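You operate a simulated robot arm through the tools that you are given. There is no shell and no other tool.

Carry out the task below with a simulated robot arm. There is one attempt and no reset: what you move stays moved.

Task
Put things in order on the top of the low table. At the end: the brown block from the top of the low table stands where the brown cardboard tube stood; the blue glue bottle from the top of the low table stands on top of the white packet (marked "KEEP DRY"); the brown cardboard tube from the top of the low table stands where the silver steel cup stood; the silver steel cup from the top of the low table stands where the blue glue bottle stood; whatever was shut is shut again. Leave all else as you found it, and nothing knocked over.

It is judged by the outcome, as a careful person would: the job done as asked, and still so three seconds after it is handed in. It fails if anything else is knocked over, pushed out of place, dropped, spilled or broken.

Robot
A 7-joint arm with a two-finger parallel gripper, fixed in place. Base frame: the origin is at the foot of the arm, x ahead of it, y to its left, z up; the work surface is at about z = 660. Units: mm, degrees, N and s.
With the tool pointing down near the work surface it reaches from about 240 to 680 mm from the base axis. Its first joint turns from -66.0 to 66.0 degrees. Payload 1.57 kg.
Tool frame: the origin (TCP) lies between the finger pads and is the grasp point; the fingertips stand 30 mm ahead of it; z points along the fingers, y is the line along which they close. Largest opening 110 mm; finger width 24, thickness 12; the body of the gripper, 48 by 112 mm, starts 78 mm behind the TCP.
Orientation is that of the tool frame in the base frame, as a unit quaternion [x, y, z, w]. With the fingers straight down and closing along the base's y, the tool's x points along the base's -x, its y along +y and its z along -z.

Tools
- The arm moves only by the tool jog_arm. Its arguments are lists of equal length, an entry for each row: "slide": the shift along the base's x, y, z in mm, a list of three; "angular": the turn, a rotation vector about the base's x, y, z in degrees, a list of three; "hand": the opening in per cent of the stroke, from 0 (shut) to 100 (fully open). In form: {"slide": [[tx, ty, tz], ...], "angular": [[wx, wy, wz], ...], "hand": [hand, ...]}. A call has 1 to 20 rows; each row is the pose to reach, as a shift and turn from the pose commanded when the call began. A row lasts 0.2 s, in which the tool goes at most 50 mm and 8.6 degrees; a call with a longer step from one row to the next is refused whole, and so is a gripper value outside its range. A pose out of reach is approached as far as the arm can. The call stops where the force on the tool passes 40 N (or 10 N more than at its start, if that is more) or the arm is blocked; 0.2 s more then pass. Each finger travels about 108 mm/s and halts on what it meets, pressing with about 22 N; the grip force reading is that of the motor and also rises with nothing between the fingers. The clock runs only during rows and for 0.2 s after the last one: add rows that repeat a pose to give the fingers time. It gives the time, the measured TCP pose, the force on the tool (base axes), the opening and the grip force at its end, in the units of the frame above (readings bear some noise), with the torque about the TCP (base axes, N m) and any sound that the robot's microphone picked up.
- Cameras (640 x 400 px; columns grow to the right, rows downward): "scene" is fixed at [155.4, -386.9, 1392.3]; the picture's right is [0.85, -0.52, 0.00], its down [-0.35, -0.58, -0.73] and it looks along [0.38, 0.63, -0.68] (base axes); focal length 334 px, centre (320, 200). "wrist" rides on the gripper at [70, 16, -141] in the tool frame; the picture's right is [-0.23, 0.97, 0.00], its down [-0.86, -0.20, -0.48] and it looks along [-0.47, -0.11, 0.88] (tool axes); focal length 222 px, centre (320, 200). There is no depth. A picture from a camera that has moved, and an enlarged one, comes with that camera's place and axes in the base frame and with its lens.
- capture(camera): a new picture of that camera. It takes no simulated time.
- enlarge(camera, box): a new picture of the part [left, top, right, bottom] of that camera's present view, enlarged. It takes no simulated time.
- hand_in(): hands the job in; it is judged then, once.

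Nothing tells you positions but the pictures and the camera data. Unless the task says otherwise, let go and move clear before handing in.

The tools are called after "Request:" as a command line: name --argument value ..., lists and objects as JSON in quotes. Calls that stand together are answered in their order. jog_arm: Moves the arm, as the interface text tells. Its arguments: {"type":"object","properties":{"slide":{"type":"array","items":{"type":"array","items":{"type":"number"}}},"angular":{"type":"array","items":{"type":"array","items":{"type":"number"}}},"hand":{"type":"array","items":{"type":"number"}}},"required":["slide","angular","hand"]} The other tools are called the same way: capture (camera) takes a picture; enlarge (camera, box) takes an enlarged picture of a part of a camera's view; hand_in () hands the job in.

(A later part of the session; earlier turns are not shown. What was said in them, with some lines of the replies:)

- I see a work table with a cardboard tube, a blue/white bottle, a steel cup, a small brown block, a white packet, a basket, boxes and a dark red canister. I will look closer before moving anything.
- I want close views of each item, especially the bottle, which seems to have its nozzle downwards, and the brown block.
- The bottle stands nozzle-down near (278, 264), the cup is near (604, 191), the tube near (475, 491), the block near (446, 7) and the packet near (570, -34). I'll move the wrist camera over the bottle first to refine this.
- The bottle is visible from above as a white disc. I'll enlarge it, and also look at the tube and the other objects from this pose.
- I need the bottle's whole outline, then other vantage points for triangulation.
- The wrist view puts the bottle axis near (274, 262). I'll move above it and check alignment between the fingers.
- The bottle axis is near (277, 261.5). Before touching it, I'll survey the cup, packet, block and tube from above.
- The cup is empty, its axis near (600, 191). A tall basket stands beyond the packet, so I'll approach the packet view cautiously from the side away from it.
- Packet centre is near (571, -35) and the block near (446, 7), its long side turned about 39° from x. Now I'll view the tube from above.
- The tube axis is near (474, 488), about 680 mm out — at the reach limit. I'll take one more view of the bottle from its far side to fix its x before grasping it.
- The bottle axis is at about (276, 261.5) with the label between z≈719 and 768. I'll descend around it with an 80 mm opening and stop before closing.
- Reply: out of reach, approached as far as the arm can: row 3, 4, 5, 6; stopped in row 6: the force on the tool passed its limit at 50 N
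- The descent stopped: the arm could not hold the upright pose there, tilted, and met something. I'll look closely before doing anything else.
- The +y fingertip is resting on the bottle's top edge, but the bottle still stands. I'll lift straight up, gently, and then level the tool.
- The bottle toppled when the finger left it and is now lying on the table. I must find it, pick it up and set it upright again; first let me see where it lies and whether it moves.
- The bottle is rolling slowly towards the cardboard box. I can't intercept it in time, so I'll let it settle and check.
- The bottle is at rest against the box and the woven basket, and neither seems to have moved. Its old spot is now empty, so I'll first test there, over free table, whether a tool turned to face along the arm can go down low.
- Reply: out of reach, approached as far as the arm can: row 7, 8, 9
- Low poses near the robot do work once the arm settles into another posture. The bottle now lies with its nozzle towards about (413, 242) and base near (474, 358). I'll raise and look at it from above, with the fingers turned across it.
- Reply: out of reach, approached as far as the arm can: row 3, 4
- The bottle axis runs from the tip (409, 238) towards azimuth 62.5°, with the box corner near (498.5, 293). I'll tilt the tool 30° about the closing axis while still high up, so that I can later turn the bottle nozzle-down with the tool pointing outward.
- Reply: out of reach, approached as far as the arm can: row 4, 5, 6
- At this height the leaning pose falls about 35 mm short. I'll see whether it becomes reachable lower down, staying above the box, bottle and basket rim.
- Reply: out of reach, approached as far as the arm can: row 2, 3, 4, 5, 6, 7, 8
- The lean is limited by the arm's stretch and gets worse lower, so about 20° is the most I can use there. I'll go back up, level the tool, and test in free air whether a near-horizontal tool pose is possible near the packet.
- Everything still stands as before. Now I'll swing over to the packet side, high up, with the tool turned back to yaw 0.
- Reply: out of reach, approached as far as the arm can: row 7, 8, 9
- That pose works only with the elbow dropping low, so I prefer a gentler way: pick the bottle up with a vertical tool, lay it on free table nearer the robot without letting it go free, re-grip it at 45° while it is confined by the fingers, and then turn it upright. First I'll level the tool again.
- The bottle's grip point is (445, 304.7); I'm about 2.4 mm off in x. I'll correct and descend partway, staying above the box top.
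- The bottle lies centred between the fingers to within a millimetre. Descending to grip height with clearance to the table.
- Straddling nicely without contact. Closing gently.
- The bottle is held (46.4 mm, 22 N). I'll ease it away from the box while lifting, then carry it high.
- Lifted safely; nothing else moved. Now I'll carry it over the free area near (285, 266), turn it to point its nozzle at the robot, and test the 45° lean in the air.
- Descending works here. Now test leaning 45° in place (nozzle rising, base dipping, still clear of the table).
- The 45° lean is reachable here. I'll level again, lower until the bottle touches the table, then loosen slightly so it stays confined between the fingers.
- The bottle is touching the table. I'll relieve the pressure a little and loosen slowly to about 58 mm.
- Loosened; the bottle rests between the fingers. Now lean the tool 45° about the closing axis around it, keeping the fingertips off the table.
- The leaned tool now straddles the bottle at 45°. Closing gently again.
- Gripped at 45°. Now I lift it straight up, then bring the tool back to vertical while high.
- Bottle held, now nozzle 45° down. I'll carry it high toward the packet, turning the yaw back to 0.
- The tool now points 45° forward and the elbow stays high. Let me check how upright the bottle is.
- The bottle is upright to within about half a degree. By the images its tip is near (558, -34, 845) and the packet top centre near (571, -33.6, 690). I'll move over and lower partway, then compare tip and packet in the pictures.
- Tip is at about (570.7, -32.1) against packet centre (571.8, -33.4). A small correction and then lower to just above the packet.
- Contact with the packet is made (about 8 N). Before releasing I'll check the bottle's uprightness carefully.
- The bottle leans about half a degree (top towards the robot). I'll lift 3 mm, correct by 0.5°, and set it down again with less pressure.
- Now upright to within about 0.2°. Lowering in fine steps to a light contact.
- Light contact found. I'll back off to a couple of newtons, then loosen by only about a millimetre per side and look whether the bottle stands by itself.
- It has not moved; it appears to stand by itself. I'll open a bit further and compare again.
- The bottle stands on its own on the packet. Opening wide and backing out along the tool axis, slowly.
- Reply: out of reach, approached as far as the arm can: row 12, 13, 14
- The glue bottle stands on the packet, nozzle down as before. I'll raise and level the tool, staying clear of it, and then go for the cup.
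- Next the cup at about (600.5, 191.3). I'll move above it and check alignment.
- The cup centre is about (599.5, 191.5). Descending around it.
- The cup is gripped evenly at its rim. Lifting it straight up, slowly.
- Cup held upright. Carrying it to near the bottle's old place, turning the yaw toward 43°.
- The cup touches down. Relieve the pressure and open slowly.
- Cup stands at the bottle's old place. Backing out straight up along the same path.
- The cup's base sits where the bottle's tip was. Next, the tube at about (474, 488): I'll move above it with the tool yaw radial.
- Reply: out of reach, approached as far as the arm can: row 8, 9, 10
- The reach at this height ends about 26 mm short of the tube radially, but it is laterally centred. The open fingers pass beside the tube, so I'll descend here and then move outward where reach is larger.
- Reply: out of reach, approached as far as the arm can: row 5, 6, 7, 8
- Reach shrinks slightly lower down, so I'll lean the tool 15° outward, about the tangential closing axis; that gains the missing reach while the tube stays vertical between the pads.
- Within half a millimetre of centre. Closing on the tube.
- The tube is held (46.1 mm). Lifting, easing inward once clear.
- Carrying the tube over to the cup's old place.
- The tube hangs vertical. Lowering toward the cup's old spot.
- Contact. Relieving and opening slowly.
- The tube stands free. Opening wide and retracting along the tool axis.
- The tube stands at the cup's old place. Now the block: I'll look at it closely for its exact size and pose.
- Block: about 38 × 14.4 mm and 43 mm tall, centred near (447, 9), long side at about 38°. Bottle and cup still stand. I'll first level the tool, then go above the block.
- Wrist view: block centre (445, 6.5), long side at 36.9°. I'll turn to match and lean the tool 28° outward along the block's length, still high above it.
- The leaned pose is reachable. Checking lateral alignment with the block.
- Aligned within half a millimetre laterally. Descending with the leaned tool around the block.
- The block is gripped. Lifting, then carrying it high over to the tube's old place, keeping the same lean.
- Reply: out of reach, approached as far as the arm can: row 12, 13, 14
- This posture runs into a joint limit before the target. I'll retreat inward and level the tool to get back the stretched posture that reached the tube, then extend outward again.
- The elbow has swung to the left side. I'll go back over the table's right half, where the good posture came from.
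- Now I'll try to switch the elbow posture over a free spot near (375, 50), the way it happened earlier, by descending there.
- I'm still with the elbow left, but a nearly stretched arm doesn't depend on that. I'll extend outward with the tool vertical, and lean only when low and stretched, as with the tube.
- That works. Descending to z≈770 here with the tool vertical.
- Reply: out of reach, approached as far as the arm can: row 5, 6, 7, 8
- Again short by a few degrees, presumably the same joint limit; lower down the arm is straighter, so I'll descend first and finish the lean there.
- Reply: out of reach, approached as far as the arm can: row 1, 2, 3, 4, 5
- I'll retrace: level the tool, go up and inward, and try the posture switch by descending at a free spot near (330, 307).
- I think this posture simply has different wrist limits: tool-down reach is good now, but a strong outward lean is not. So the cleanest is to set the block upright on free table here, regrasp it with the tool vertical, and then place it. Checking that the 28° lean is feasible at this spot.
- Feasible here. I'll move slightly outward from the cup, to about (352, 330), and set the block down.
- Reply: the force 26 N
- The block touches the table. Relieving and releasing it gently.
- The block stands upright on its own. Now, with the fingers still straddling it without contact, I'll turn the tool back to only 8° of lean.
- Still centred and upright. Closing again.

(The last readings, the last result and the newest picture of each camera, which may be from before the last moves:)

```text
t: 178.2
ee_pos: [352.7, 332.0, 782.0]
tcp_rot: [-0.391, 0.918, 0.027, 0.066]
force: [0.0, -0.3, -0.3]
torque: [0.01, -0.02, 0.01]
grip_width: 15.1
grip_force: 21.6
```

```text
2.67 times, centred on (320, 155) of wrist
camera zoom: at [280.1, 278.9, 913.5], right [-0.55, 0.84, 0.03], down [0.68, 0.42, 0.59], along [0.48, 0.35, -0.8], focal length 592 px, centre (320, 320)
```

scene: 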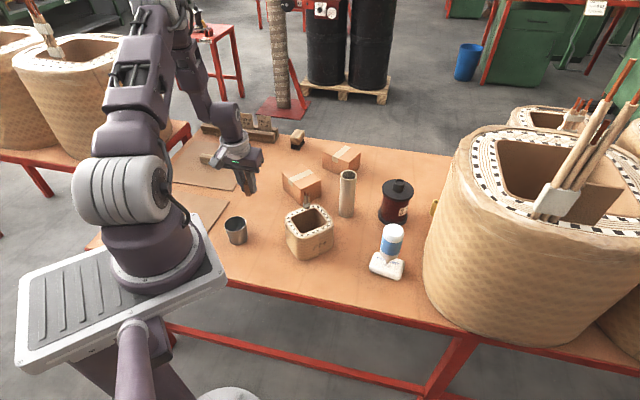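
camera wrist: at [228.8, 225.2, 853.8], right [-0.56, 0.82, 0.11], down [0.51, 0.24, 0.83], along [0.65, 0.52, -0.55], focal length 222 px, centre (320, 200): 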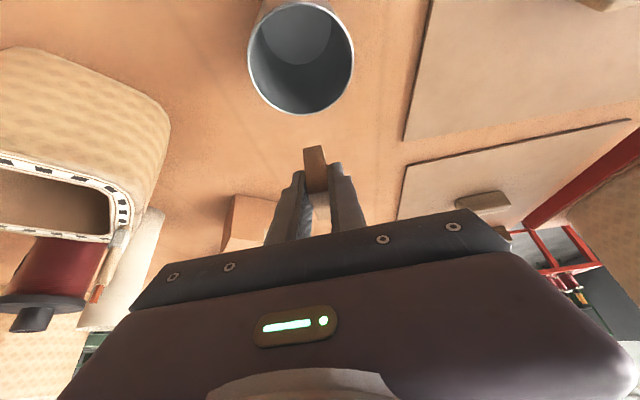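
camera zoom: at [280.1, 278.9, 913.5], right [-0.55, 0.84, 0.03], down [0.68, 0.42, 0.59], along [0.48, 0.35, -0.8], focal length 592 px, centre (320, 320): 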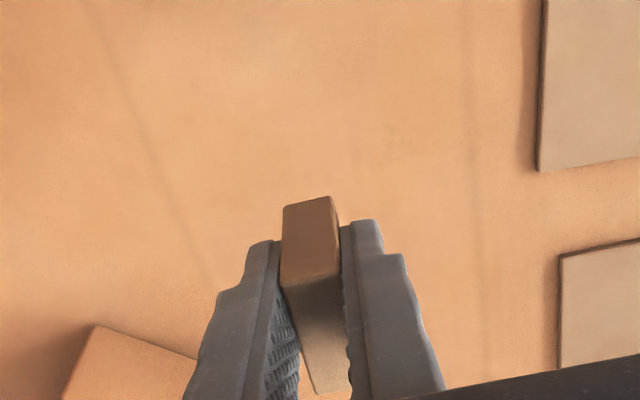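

Block held with the small lean. Moving outward to just above the tube's old place.

Request:
jog_arm --slide '[[20, 26, 0], [40, 52, 0], [60, 78, 0], [78, 101, 0], [94, 121, 0], [106, 137, 0], [116.6, 150.7, 0], [116.6, 150.7, 0]]' --angular '[[0, 0, 0], [0, 0, 0], [0, 0, 0], [0, 0, 0], [0, 0, 0], [0, 0, 0], [0, 0, 0], [0, 0, 0]]' --hand '[3, 3, 3, 3, 3, 3, 3, 3]'

Request:
capture --camera "scene"

Request:
capture --camera "wrist"

```text
t: 180.0
ee_pos: [469.8, 483.0, 783.0]
tcp_rot: [-0.391, 0.918, 0.027, 0.065]
force: [-0.2, 0.3, -0.9]
torque: [0.02, -0.02, 0.04]
grip_width: 15.1
grip_force: 22.2
```

```text
taken
```

scene: 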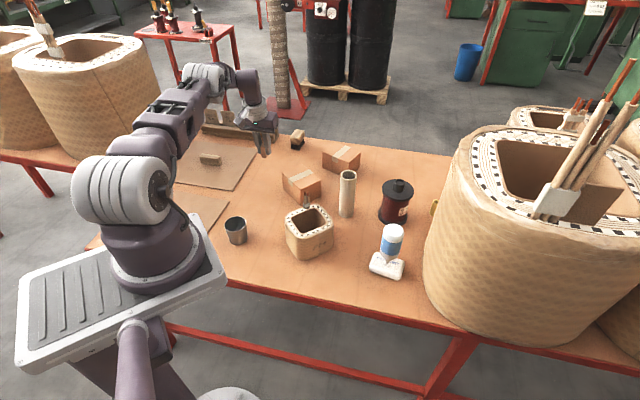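

```text
taken
camera wrist: at [396.9, 429.1, 913.2], right [-0.55, 0.84, 0.03], down [0.68, 0.42, 0.59], along [0.48, 0.34, -0.8], focal length 222 px, centre (320, 200)
```

wrist: 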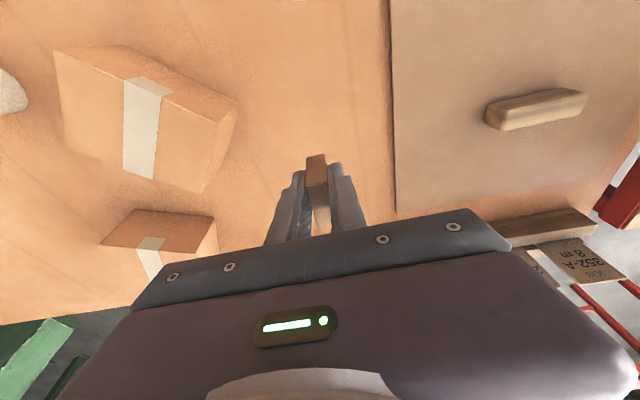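

Reached without limits. Lowering to just above the table.

Request:
jog_arm --slide '[[0, 0, -15], [0, 0, -30], [0, 0, -45], [0, 0, -60], [0, 0, -70], [0, 0, -78], [0, 0, -78]]' --angular '[[0, 0, 0], [0, 0, 0], [0, 0, 0], [0, 0, 0], [0, 0, 0], [0, 0, 0], [0, 0, 0]]' --hand '[3, 3, 3, 3, 3, 3, 3]'

Request:
enlarge --camera "scene" --box '[210, 110, 322, 200]'

Request:
enlarge --camera "wrist" --box '[230, 80, 410, 230]'

```text
t: 181.6
ee_pos: [466.6, 477.2, 712.8]
tcp_rot: [-0.39, 0.918, 0.027, 0.065]
force: [-0.2, 0.1, -1.1]
torque: [0.02, 0.02, -0.01]
grip_width: 15.2
grip_force: 22.0
out of reach, approached as far as the arm can: row 5, 6, 7
```

```text
4.44 times, centred on (266, 155) of scene
camera zoom: at [155.4, -386.9, 1392.3], right [0.85, -0.52, 0.0], down [-0.35, -0.58, -0.73], along [0.38, 0.63, -0.68], focal length 1482 px, centre (560, 400)
```

zoom: 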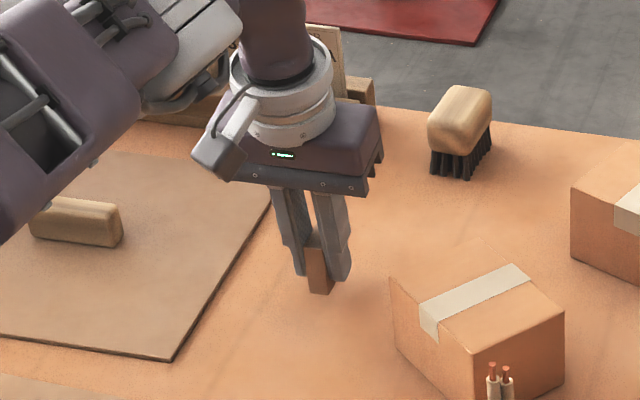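

```text
2.67 times, centred on (320, 155) of wrist
camera zoom: at [393.1, 423.9, 842.8], right [-0.55, 0.84, 0.03], down [0.68, 0.42, 0.59], along [0.48, 0.34, -0.8], focal length 592 px, centre (320, 320)
```

zoom: 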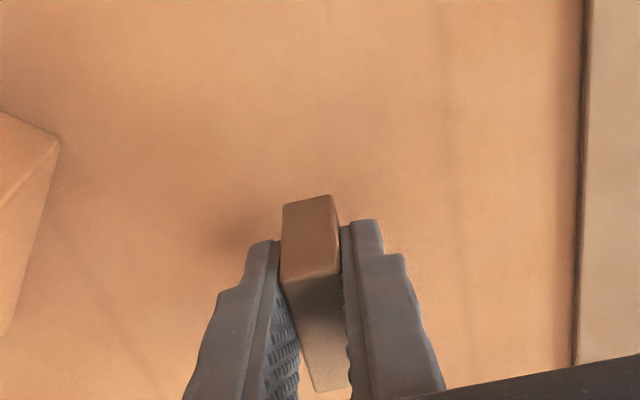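

The reach at table height ends about 11 mm short with this lean. I'll set the block down here slightly inward, regrip it with about 15° of lean, and then make the last small shift outward.

Request:
jog_arm --slide '[[-4, -4, 0], [-9, -9, 0], [-9, -9, -5], [-9, -9, -9], [-9, -9, -11], [-9, -9, -11]]' --angular '[[0, 0, 0], [0, 0, 0], [0, 0, 0], [0, 0, 0], [0, 0, 0], [0, 0, 0]]' --hand '[3, 3, 3, 3, 3, 3]'

Request:
jog_arm --slide '[[0, 0, -0.7], [0, 0, -1.4], [0, 0, -1.4]]' --angular '[[0, 0, 0], [0, 0, 0], [0, 0, 0]]' --hand '[3, 3, 3]'

```text
t: 183.0
ee_pos: [457.9, 468.4, 701.1]
tcp_rot: [-0.391, 0.918, 0.027, 0.066]
force: [-0.1, 0.4, -0.7]
torque: [-0.04, 0.0, 0.01]
grip_width: 15.2
grip_force: 22.1
```

```text
t: 183.8
ee_pos: [457.7, 469.0, 699.6]
tcp_rot: [-0.391, 0.918, 0.028, 0.066]
force: [-0.3, 0.5, -0.2]
torque: [-0.01, -0.02, -0.01]
grip_width: 15.1
grip_force: 22.4
```

Request:
jog_arm --slide '[[0, 0, -0.5], [0, 0, -1], [0, 0, -1]]' --angular '[[0, 0, 0], [0, 0, 0], [0, 0, 0]]' --hand '[3, 3, 3]'

Request:
jog_arm --slide '[[0, 0, -0.4], [0, 0, -0.8], [0, 0, -0.8]]' --angular '[[0, 0, 0], [0, 0, 0], [0, 0, 0]]' --hand '[3, 3, 3]'

```text
t: 184.6
ee_pos: [456.8, 467.9, 699.3]
tcp_rot: [-0.39, 0.918, 0.027, 0.066]
force: [0.7, -0.6, 0.3]
torque: [-0.03, -0.02, -0.02]
grip_width: 15.1
grip_force: 21.9
```

```text
t: 185.4
ee_pos: [457.8, 468.5, 697.4]
tcp_rot: [-0.39, 0.918, 0.027, 0.066]
force: [0.9, -0.6, 1.2]
torque: [0.01, -0.03, -0.03]
grip_width: 15.3
grip_force: 22.4
```

Request:
jog_arm --slide '[[0, 0, -0.4], [0, 0, -0.8], [0, 0, -0.8]]' --angular '[[0, 0, 0], [0, 0, 0], [0, 0, 0]]' --hand '[3, 3, 3]'

Request:
enlarge --camera "scene" --box '[230, 130, 310, 200]'

```text
t: 186.2
ee_pos: [456.7, 467.6, 697.8]
tcp_rot: [-0.39, 0.918, 0.027, 0.066]
force: [-0.3, -3.2, 12.5]
torque: [-0.02, -0.02, -0.04]
grip_width: 15.3
grip_force: 21.9
```

```text
5.71 times, centred on (270, 165) of scene
camera zoom: at [155.2, -387.1, 1392.3], right [0.85, -0.52, 0.0], down [-0.35, -0.58, -0.73], along [0.38, 0.63, -0.68], focal length 1906 px, centre (606, 400)
```

zoom: 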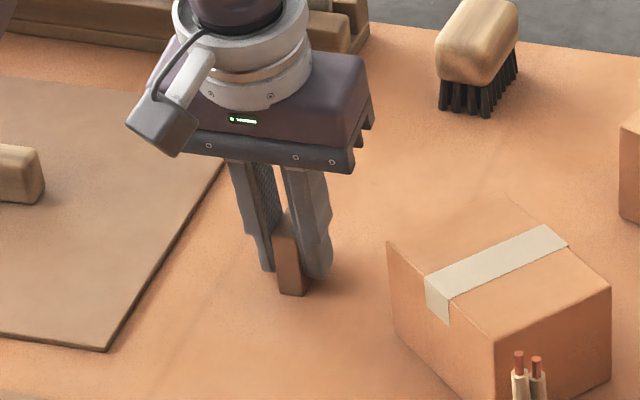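

Contact. Releasing, then leaning to 15° around the block and regripping slightly further in.

Request:
jog_arm --slide '[[0, 0, 0.6], [0, 0, 0.6], [0, 0, 0.6], [0, 0, 0.6], [0, 0, 0.6], [0, 0, 0.6], [0, 0, 0.6], [0, 0, 0.6], [0, 0, 0.6], [0, 0, 0.6], [-0.7, -0.7, 0.8], [-1.4, -1.5, 0.8], [-2.1, -2.2, 0.8], [-2.1, -2.2, 0.8]]' --angular '[[0, 0, 0], [0, 0, 0], [0, 0, 0], [0, 0, 0], [0, 0, 0], [0, 0, 0], [0, 0, 0], [0, 0, 0], [0, 0, 0], [0, 0, 0], [1.8, -1.7, 0], [3.6, -3.4, 0], [5.34, -5.13, 0], [5.34, -5.13, 0]]' --hand '[3, 8, 11, 13, 14.5, 16, 19, 23, 27, 30, 30, 30, 30, 30]'

Request:
enlarge --camera "wrist" --box '[230, 80, 410, 230]'

Request:
enlarge --camera "scene" --box '[230, 130, 310, 200]'

```text
t: 189.2
ee_pos: [455.7, 465.4, 699.1]
tcp_rot: [-0.387, 0.912, 0.052, 0.125]
force: [-0.4, -0.7, 0.4]
torque: [0.0, 0.01, 0.01]
grip_width: 32.9
grip_force: 0.0
```

```text
2.67 times, centred on (320, 155) of wrist
camera zoom: at [370.8, 401.1, 816.4], right [-0.55, 0.83, 0.06], down [0.63, 0.36, 0.69], along [0.55, 0.42, -0.72], focal length 592 px, centre (320, 320)
```

zoom: 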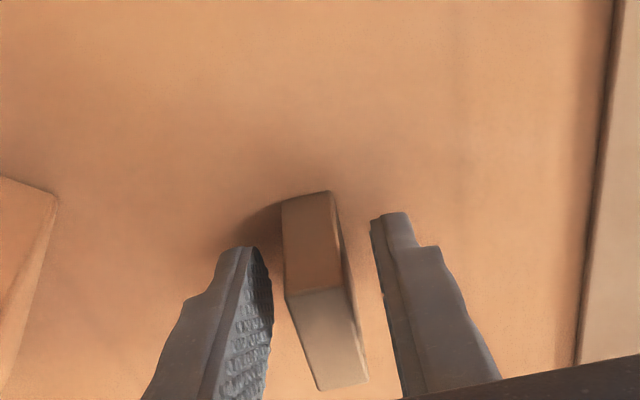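

```text
5.71 times, centred on (270, 165) of scene
camera zoom: at [155.4, -386.9, 1392.3], right [0.85, -0.52, 0.0], down [-0.35, -0.58, -0.73], along [0.38, 0.63, -0.68], focal length 1906 px, centre (606, 400)
```

zoom: 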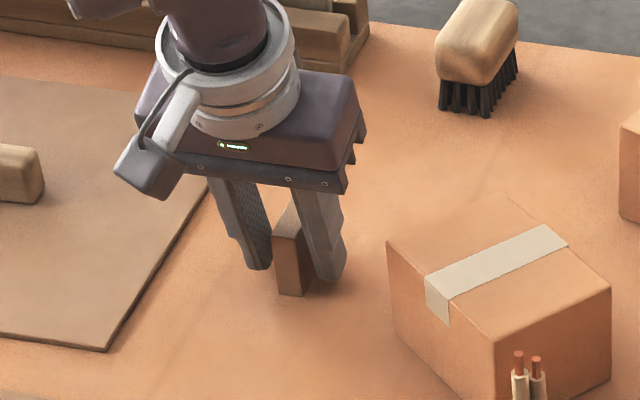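

Block stands free and centred. Regripping, lifting a few millimetres and moving the last stretch outward.

Request:
jog_arm --slide '[[0, 0, 0], [0, 0, 0], [0, 0, 0], [0, 0, 0], [0, 0, 0], [0, 0, 0], [0, 0, 0], [0, 0, 0], [0, 0, 0]]' --angular '[[0, 0, 0], [0, 0, 0], [0, 0, 0], [0, 0, 0], [0, 0, 0], [0, 0, 0], [0, 0, 0], [0, 0, 0], [0, 0, 0]]' --hand '[25, 20, 17, 15, 13, 10, 6, 3, 3]'

Request:
jog_arm --slide '[[0, 0, 2], [0, 0, 5], [3, 3.7, 8], [6, 7.5, 8], [9, 11.3, 8], [12.4, 15.4, 8], [12.4, 15.4, 8]]' --angular '[[0, 0, 0], [0, 0, 0], [0, 0, 0], [0, 0, 0], [0, 0, 0], [0, 0, 0], [0, 0, 0]]' --hand '[3, 3, 3, 3, 3, 3, 3]'

Request:
enlarge --camera "wrist" --box '[230, 80, 410, 230]'

Request:
enlarge --camera "scene" --box '[230, 130, 310, 200]'

```text
t: 191.2
ee_pos: [455.5, 465.1, 698.5]
tcp_rot: [-0.388, 0.912, 0.052, 0.125]
force: [-0.5, 0.0, 1.2]
torque: [0.0, 0.02, 0.0]
grip_width: 15.1
grip_force: 21.9
```

```text
t: 192.8
ee_pos: [468.3, 481.8, 706.8]
tcp_rot: [-0.388, 0.912, 0.052, 0.125]
force: [-0.6, 0.1, 0.4]
torque: [0.03, -0.01, 0.01]
grip_width: 15.2
grip_force: 22.3
```

```text
2.67 times, centred on (320, 155) of wrist
camera zoom: at [383.4, 416.9, 824.4], right [-0.55, 0.83, 0.06], down [0.63, 0.36, 0.69], along [0.55, 0.42, -0.72], focal length 592 px, centre (320, 320)
```

zoom: 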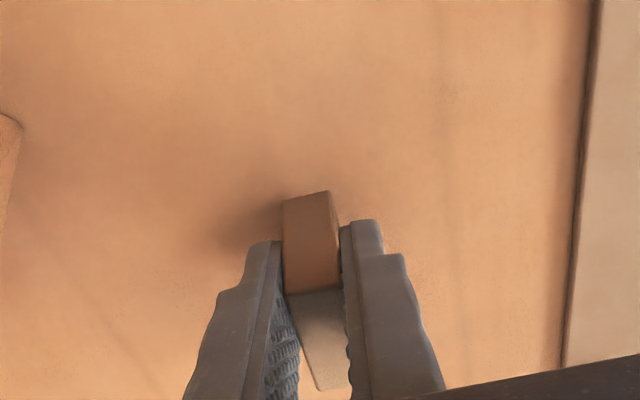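

```text
5.71 times, centred on (270, 165) of scene
camera zoom: at [155.4, -386.9, 1392.3], right [0.85, -0.52, 0.0], down [-0.35, -0.58, -0.73], along [0.38, 0.63, -0.68], focal length 1906 px, centre (606, 400)
```

zoom: 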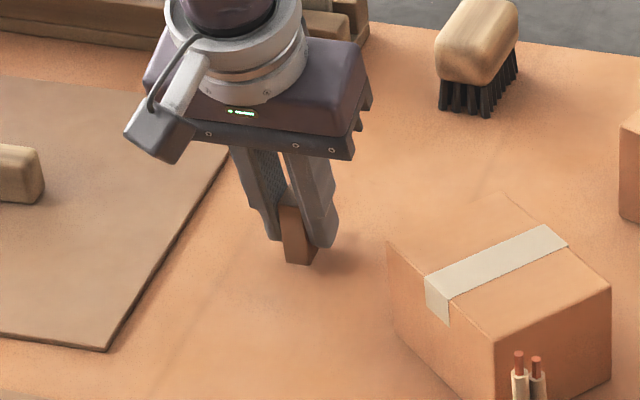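

In position above the tube's old spot. Lowering the last millimetres.

Request:
jog_arm --slide '[[0, 0, -3], [0, 0, -6], [0, 0, -7], [0, 0, -7]]' --angular '[[0, 0, 0], [0, 0, 0], [0, 0, 0], [0, 0, 0]]' --hand '[3, 3, 3, 3]'

Request:
jog_arm --slide '[[0, 0, -0.5], [0, 0, -1], [0, 0, -1]]' --angular '[[0, 0, 0], [0, 0, 0], [0, 0, 0]]' --hand '[3, 3, 3]'

```text
t: 193.8
ee_pos: [468.6, 481.3, 700.1]
tcp_rot: [-0.389, 0.911, 0.052, 0.124]
force: [-0.2, 0.2, -0.7]
torque: [-0.01, 0.02, -0.02]
grip_width: 15.2
grip_force: 22.0
```

```text
t: 194.6
ee_pos: [467.9, 481.2, 699.1]
tcp_rot: [-0.388, 0.912, 0.052, 0.124]
force: [0.2, 0.9, 1.4]
torque: [-0.01, 0.03, 0.01]
grip_width: 15.1
grip_force: 22.1
```

Request:
jog_arm --slide '[[0, 0, -0.4], [0, 0, -0.8], [0, 0, -0.8]]' --angular '[[0, 0, 0], [0, 0, 0], [0, 0, 0]]' --hand '[3, 3, 3]'

Request:
jog_arm --slide '[[0, 0, -0.3], [0, 0, -0.6], [0, 0, -0.6]]' --angular '[[0, 0, 0], [0, 0, 0], [0, 0, 0]]' --hand '[3, 3, 3]'

```text
t: 195.4
ee_pos: [467.1, 481.5, 698.5]
tcp_rot: [-0.388, 0.912, 0.052, 0.125]
force: [-2.5, -2.8, 11.8]
torque: [-0.06, 0.04, -0.05]
grip_width: 15.3
grip_force: 21.7
```

```text
t: 196.2
ee_pos: [467.7, 481.8, 698.3]
tcp_rot: [-0.387, 0.912, 0.053, 0.126]
force: [-2.2, 0.2, 21.4]
torque: [0.07, 0.03, 0.02]
grip_width: 15.1
grip_force: 22.0
```

The block is down. Relieving the pressure and opening slowly, then backing out along the tool axis.

Request:
jog_arm --slide '[[0, 0, 0.6], [0, 0, 1.0], [0, 0, 1.0], [0, 0, 1.0], [0, 0, 1.0], [0, 0, 1.0], [0, 0, 1.0], [0, 0, 1.0], [0, 0, 1.0], [0, 0, 1.0], [0, 0, 1.0]]' --angular '[[0, 0, 0], [0, 0, 0], [0, 0, 0], [0, 0, 0], [0, 0, 0], [0, 0, 0], [0, 0, 0], [0, 0, 0], [0, 0, 0], [0, 0, 0], [0, 0, 0]]' --hand '[3, 3, 8, 11, 13, 14.5, 16, 19, 25, 32, 36]'

Request:
enlarge --camera "wrist" --box '[230, 80, 410, 230]'

Request:
enlarge --camera "scene" --box '[230, 130, 310, 200]'

```text
t: 198.6
ee_pos: [466.9, 481.0, 698.1]
tcp_rot: [-0.388, 0.912, 0.052, 0.124]
force: [0.1, -0.3, -0.5]
torque: [-0.03, 0.03, 0.03]
grip_width: 39.5
grip_force: 0.0
```

```text
2.67 times, centred on (320, 155) of wrist
camera zoom: at [383.2, 416.8, 815.8], right [-0.55, 0.83, 0.06], down [0.63, 0.36, 0.69], along [0.55, 0.42, -0.72], focal length 592 px, centre (320, 320)
```

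zoom: 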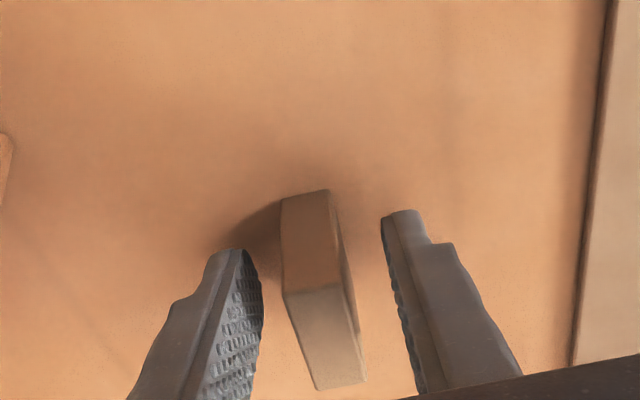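

```text
5.71 times, centred on (270, 165) of scene
camera zoom: at [155.4, -386.9, 1392.3], right [0.85, -0.52, 0.0], down [-0.35, -0.58, -0.73], along [0.38, 0.63, -0.68], focal length 1906 px, centre (606, 400)
```

zoom: 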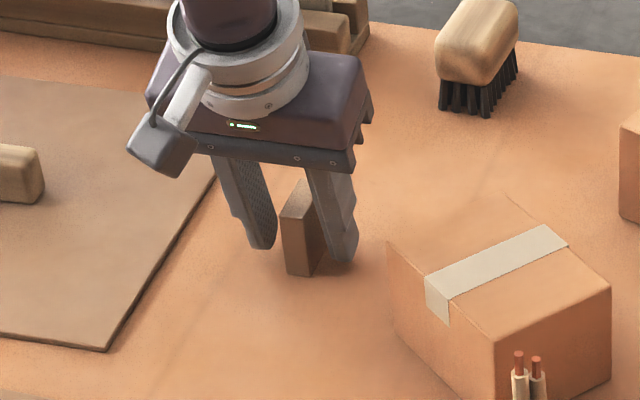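

The block stands where the tube stood. Retracting along the tool axis.

Request:
jog_arm --slide '[[-1, -1, 5], [-3, -3, 15], [-6, -6, 30], [-10, -10, 50], [-14.5, -15, 75], [-19, -20, 100], [-25, -26, 120], [-40, -42, 135], [-60, -62, 145], [-60, -62, 145]]' --angular '[[0, 0, 0], [0, 0, 0], [0, 0, 0], [0, 0, 0], [0, 0, 0], [0, 0, 0], [0, 0, 0], [0, 0, 0], [0, 0, 0], [0, 0, 0]]' --hand '[36, 36, 36, 36, 36, 36, 36, 36, 36, 36]'

Request:
capture --camera "scene"

Request:
enlarge --camera "scene" --box '[230, 130, 310, 200]'

Request:
capture --camera "wrist"

```text
t: 200.8
ee_pos: [408.5, 419.6, 842.9]
tcp_rot: [-0.388, 0.912, 0.052, 0.125]
force: [0.0, -1.0, -0.6]
torque: [-0.01, -0.01, 0.02]
grip_width: 39.8
grip_force: 0.1
```

```text
taken
```

scene: 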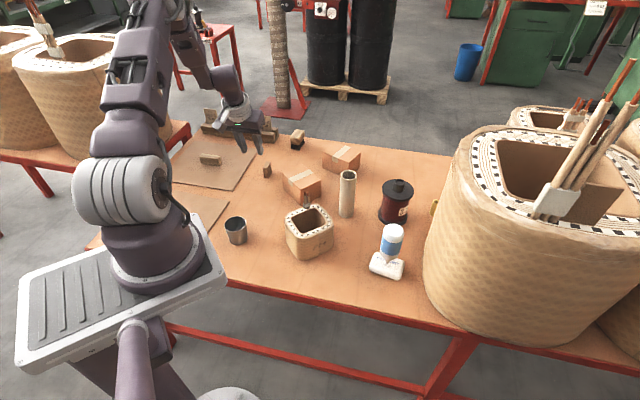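

```text
5.71 times, centred on (270, 165) of scene
camera zoom: at [155.4, -386.9, 1392.3], right [0.85, -0.52, 0.0], down [-0.35, -0.58, -0.73], along [0.38, 0.63, -0.68], focal length 1906 px, centre (606, 400)
```

zoom: 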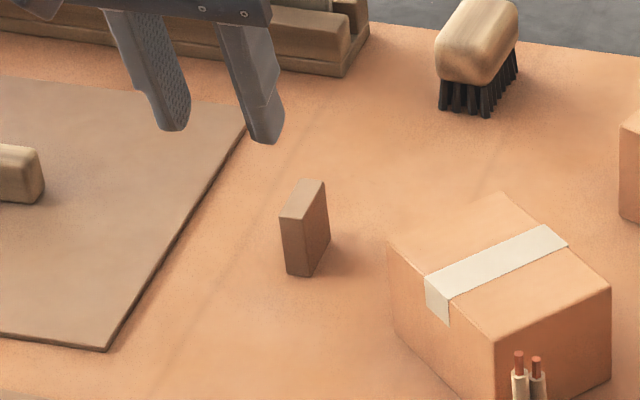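

```text
taken
camera wrist: at [324.0, 354.6, 961.2], right [-0.55, 0.83, 0.06], down [0.63, 0.36, 0.69], along [0.55, 0.42, -0.72], focal length 222 px, centre (320, 200)
```

wrist: 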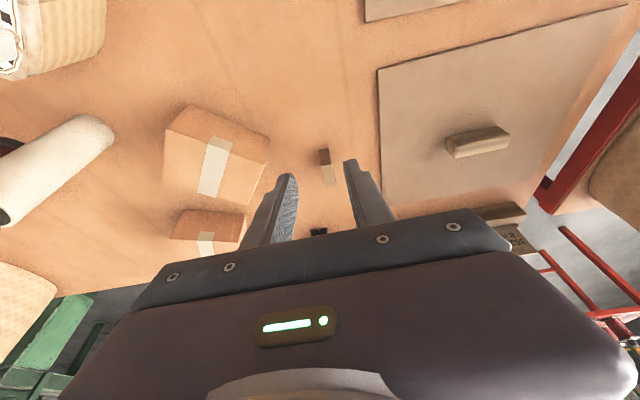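

Block base matches the tube's old base point in the picture. I'll raise the arm well clear and then check everything again.

Request:
jog_arm --slide '[[-3, -6, 15], [-6, -14, 30], [-10, -24, 45], [-14, -36, 60], [-18, -50, 70], [-20, -65, 78], [-20, -80, 80], [-20, -80, 80], [-20, -80, 80]]' --angular '[[-2, 1.9, 0], [-4, 3.9, 0], [-6, 5.8, 0], [-8, 7.7, 0], [-9.6, 9.2, 0], [-11.2, 10.8, 0], [-11.2, 10.8, 0], [-11.2, 10.8, 0], [-11.2, 10.8, 0]]' --hand '[40, 50, 60, 70, 80, 90, 100, 100, 100]'

Request:
capture --camera "scene"

Request:
enlarge --camera "scene" --box '[200, 120, 420, 300]'

Request:
enlarge --camera "scene" --box '[366, 215, 426, 290]'

Request:
enlarge --camera "scene" --box '[150, 90, 370, 230]'

```text
t: 202.8
ee_pos: [386.9, 340.6, 921.9]
tcp_rot: [-0.391, 0.92, -0.001, 0.0]
force: [0.1, -0.5, 0.1]
torque: [0.0, -0.02, 0.0]
grip_width: 109.9
grip_force: 0.0
```

```text
taken
```

scene: 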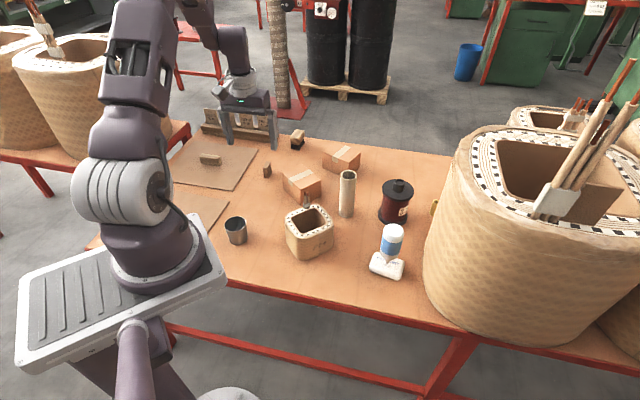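

```text
2.22 times, centred on (310, 210) of scene
camera zoom: at [155.4, -386.9, 1392.3], right [0.85, -0.52, 0.0], down [-0.35, -0.58, -0.73], along [0.38, 0.63, -0.68], focal length 741 px, centre (342, 178)
```

zoom: 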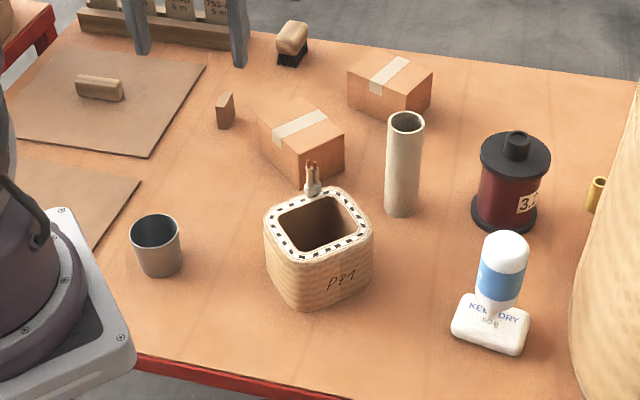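

```text
5.33 times, centred on (396, 252) of scene
camera zoom: at [155.4, -386.9, 1392.3], right [0.85, -0.52, 0.0], down [-0.35, -0.58, -0.73], along [0.38, 0.63, -0.68], focal length 1778 px, centre (-85, -80)
```

zoom: 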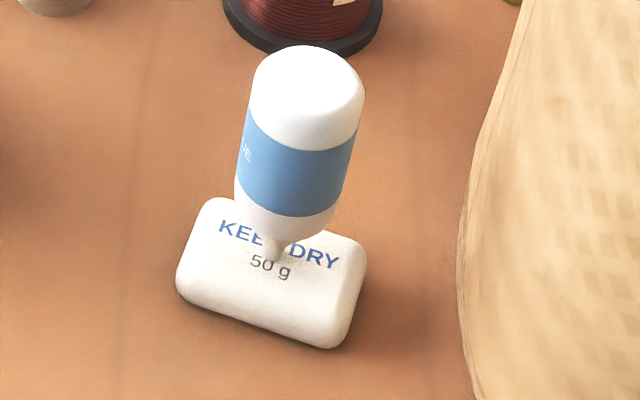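

```text
2.86 times, centred on (260, 160) of scene
camera zoom: at [155.4, -386.9, 1392.3], right [0.85, -0.52, 0.0], down [-0.35, -0.58, -0.73], along [0.38, 0.63, -0.68], focal length 953 px, centre (491, 314)
```

zoom: 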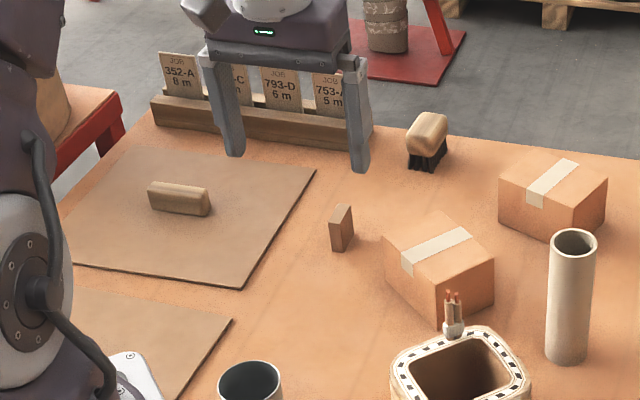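

Request:
enlarge --camera "scene" --box '[240, 120, 360, 200]'

Request:
enlarge --camera "scene" --box '[310, 180, 438, 300]'

Request:
capture --camera "wrist"

```text
5.00 times, centred on (300, 160) of scene
camera zoom: at [155.4, -386.9, 1392.3], right [0.85, -0.52, 0.0], down [-0.35, -0.58, -0.73], along [0.38, 0.63, -0.68], focal length 1667 px, centre (420, 400)
```

zoom: 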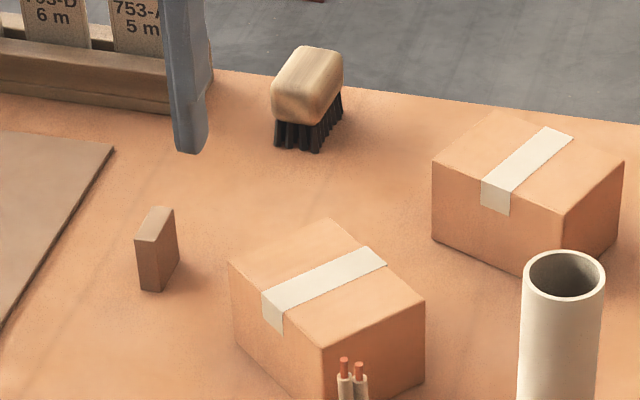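

```text
3.33 times, centred on (374, 240) of scene
camera zoom: at [155.4, -386.9, 1392.3], right [0.85, -0.52, 0.0], down [-0.35, -0.58, -0.73], along [0.38, 0.63, -0.68], focal length 1112 px, centre (140, 67)
```

zoom: 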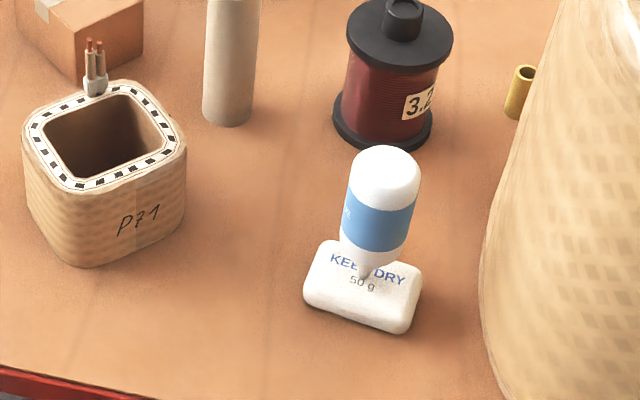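

```text
taken
camera wrist: at [327.6, 300.1, 1064.1], right [-0.54, 0.84, 0.0], down [0.74, 0.48, 0.48], along [0.4, 0.26, -0.88], focal length 222 px, centre (320, 200)
```

wrist: 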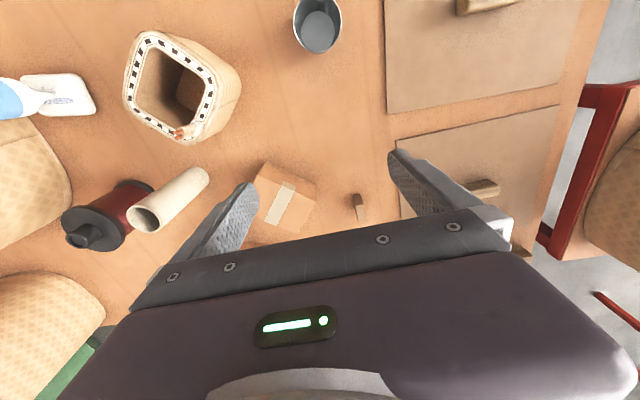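

Everything checks out. The bottle stands on the packet, with the packet unmoved. The cup is where the bottle stood, the tube where the cup stood, and the block where the tube stood. The boxes, basket, spool, brush and boards are unchanged, and the arm is clear with the gripper empty, so I'm handing in.

Request:
hand_in

```text
The job is handed in.
```

The four items are where the task asked for them, and I've handed the job in. One thing went wrong on the way: I knocked the glue bottle over.

- **Glue bottle:** it stands nozzle-down on the "KEEP DRY" packet, the same way up as at the start. It stayed put from when I placed it until hand-in.
- **Steel cup:** it stands where the bottle stood, within about 3 mm.
- **Cardboard tube:** it stands where the cup stood, within about 3 mm.
- **Brown block:** it stands where the tube stood, within about 3 mm. It is turned by roughly 9° from how it first faced.

**The bottle fall:** on my first approach the arm could not hold its pose, tilted, and pressed a finger on top of the bottle. When I lifted away, the bottle toppled and rolled until it rested against the cardboard box. I picked it up and stood it upright on the packet. In the pictures the box and the woven basket look unmoved.

Comparing start and end pictures, nothing else on the table appears to have moved. I did not need to open anything. The arm is clear of the table with the gripper open and empty.
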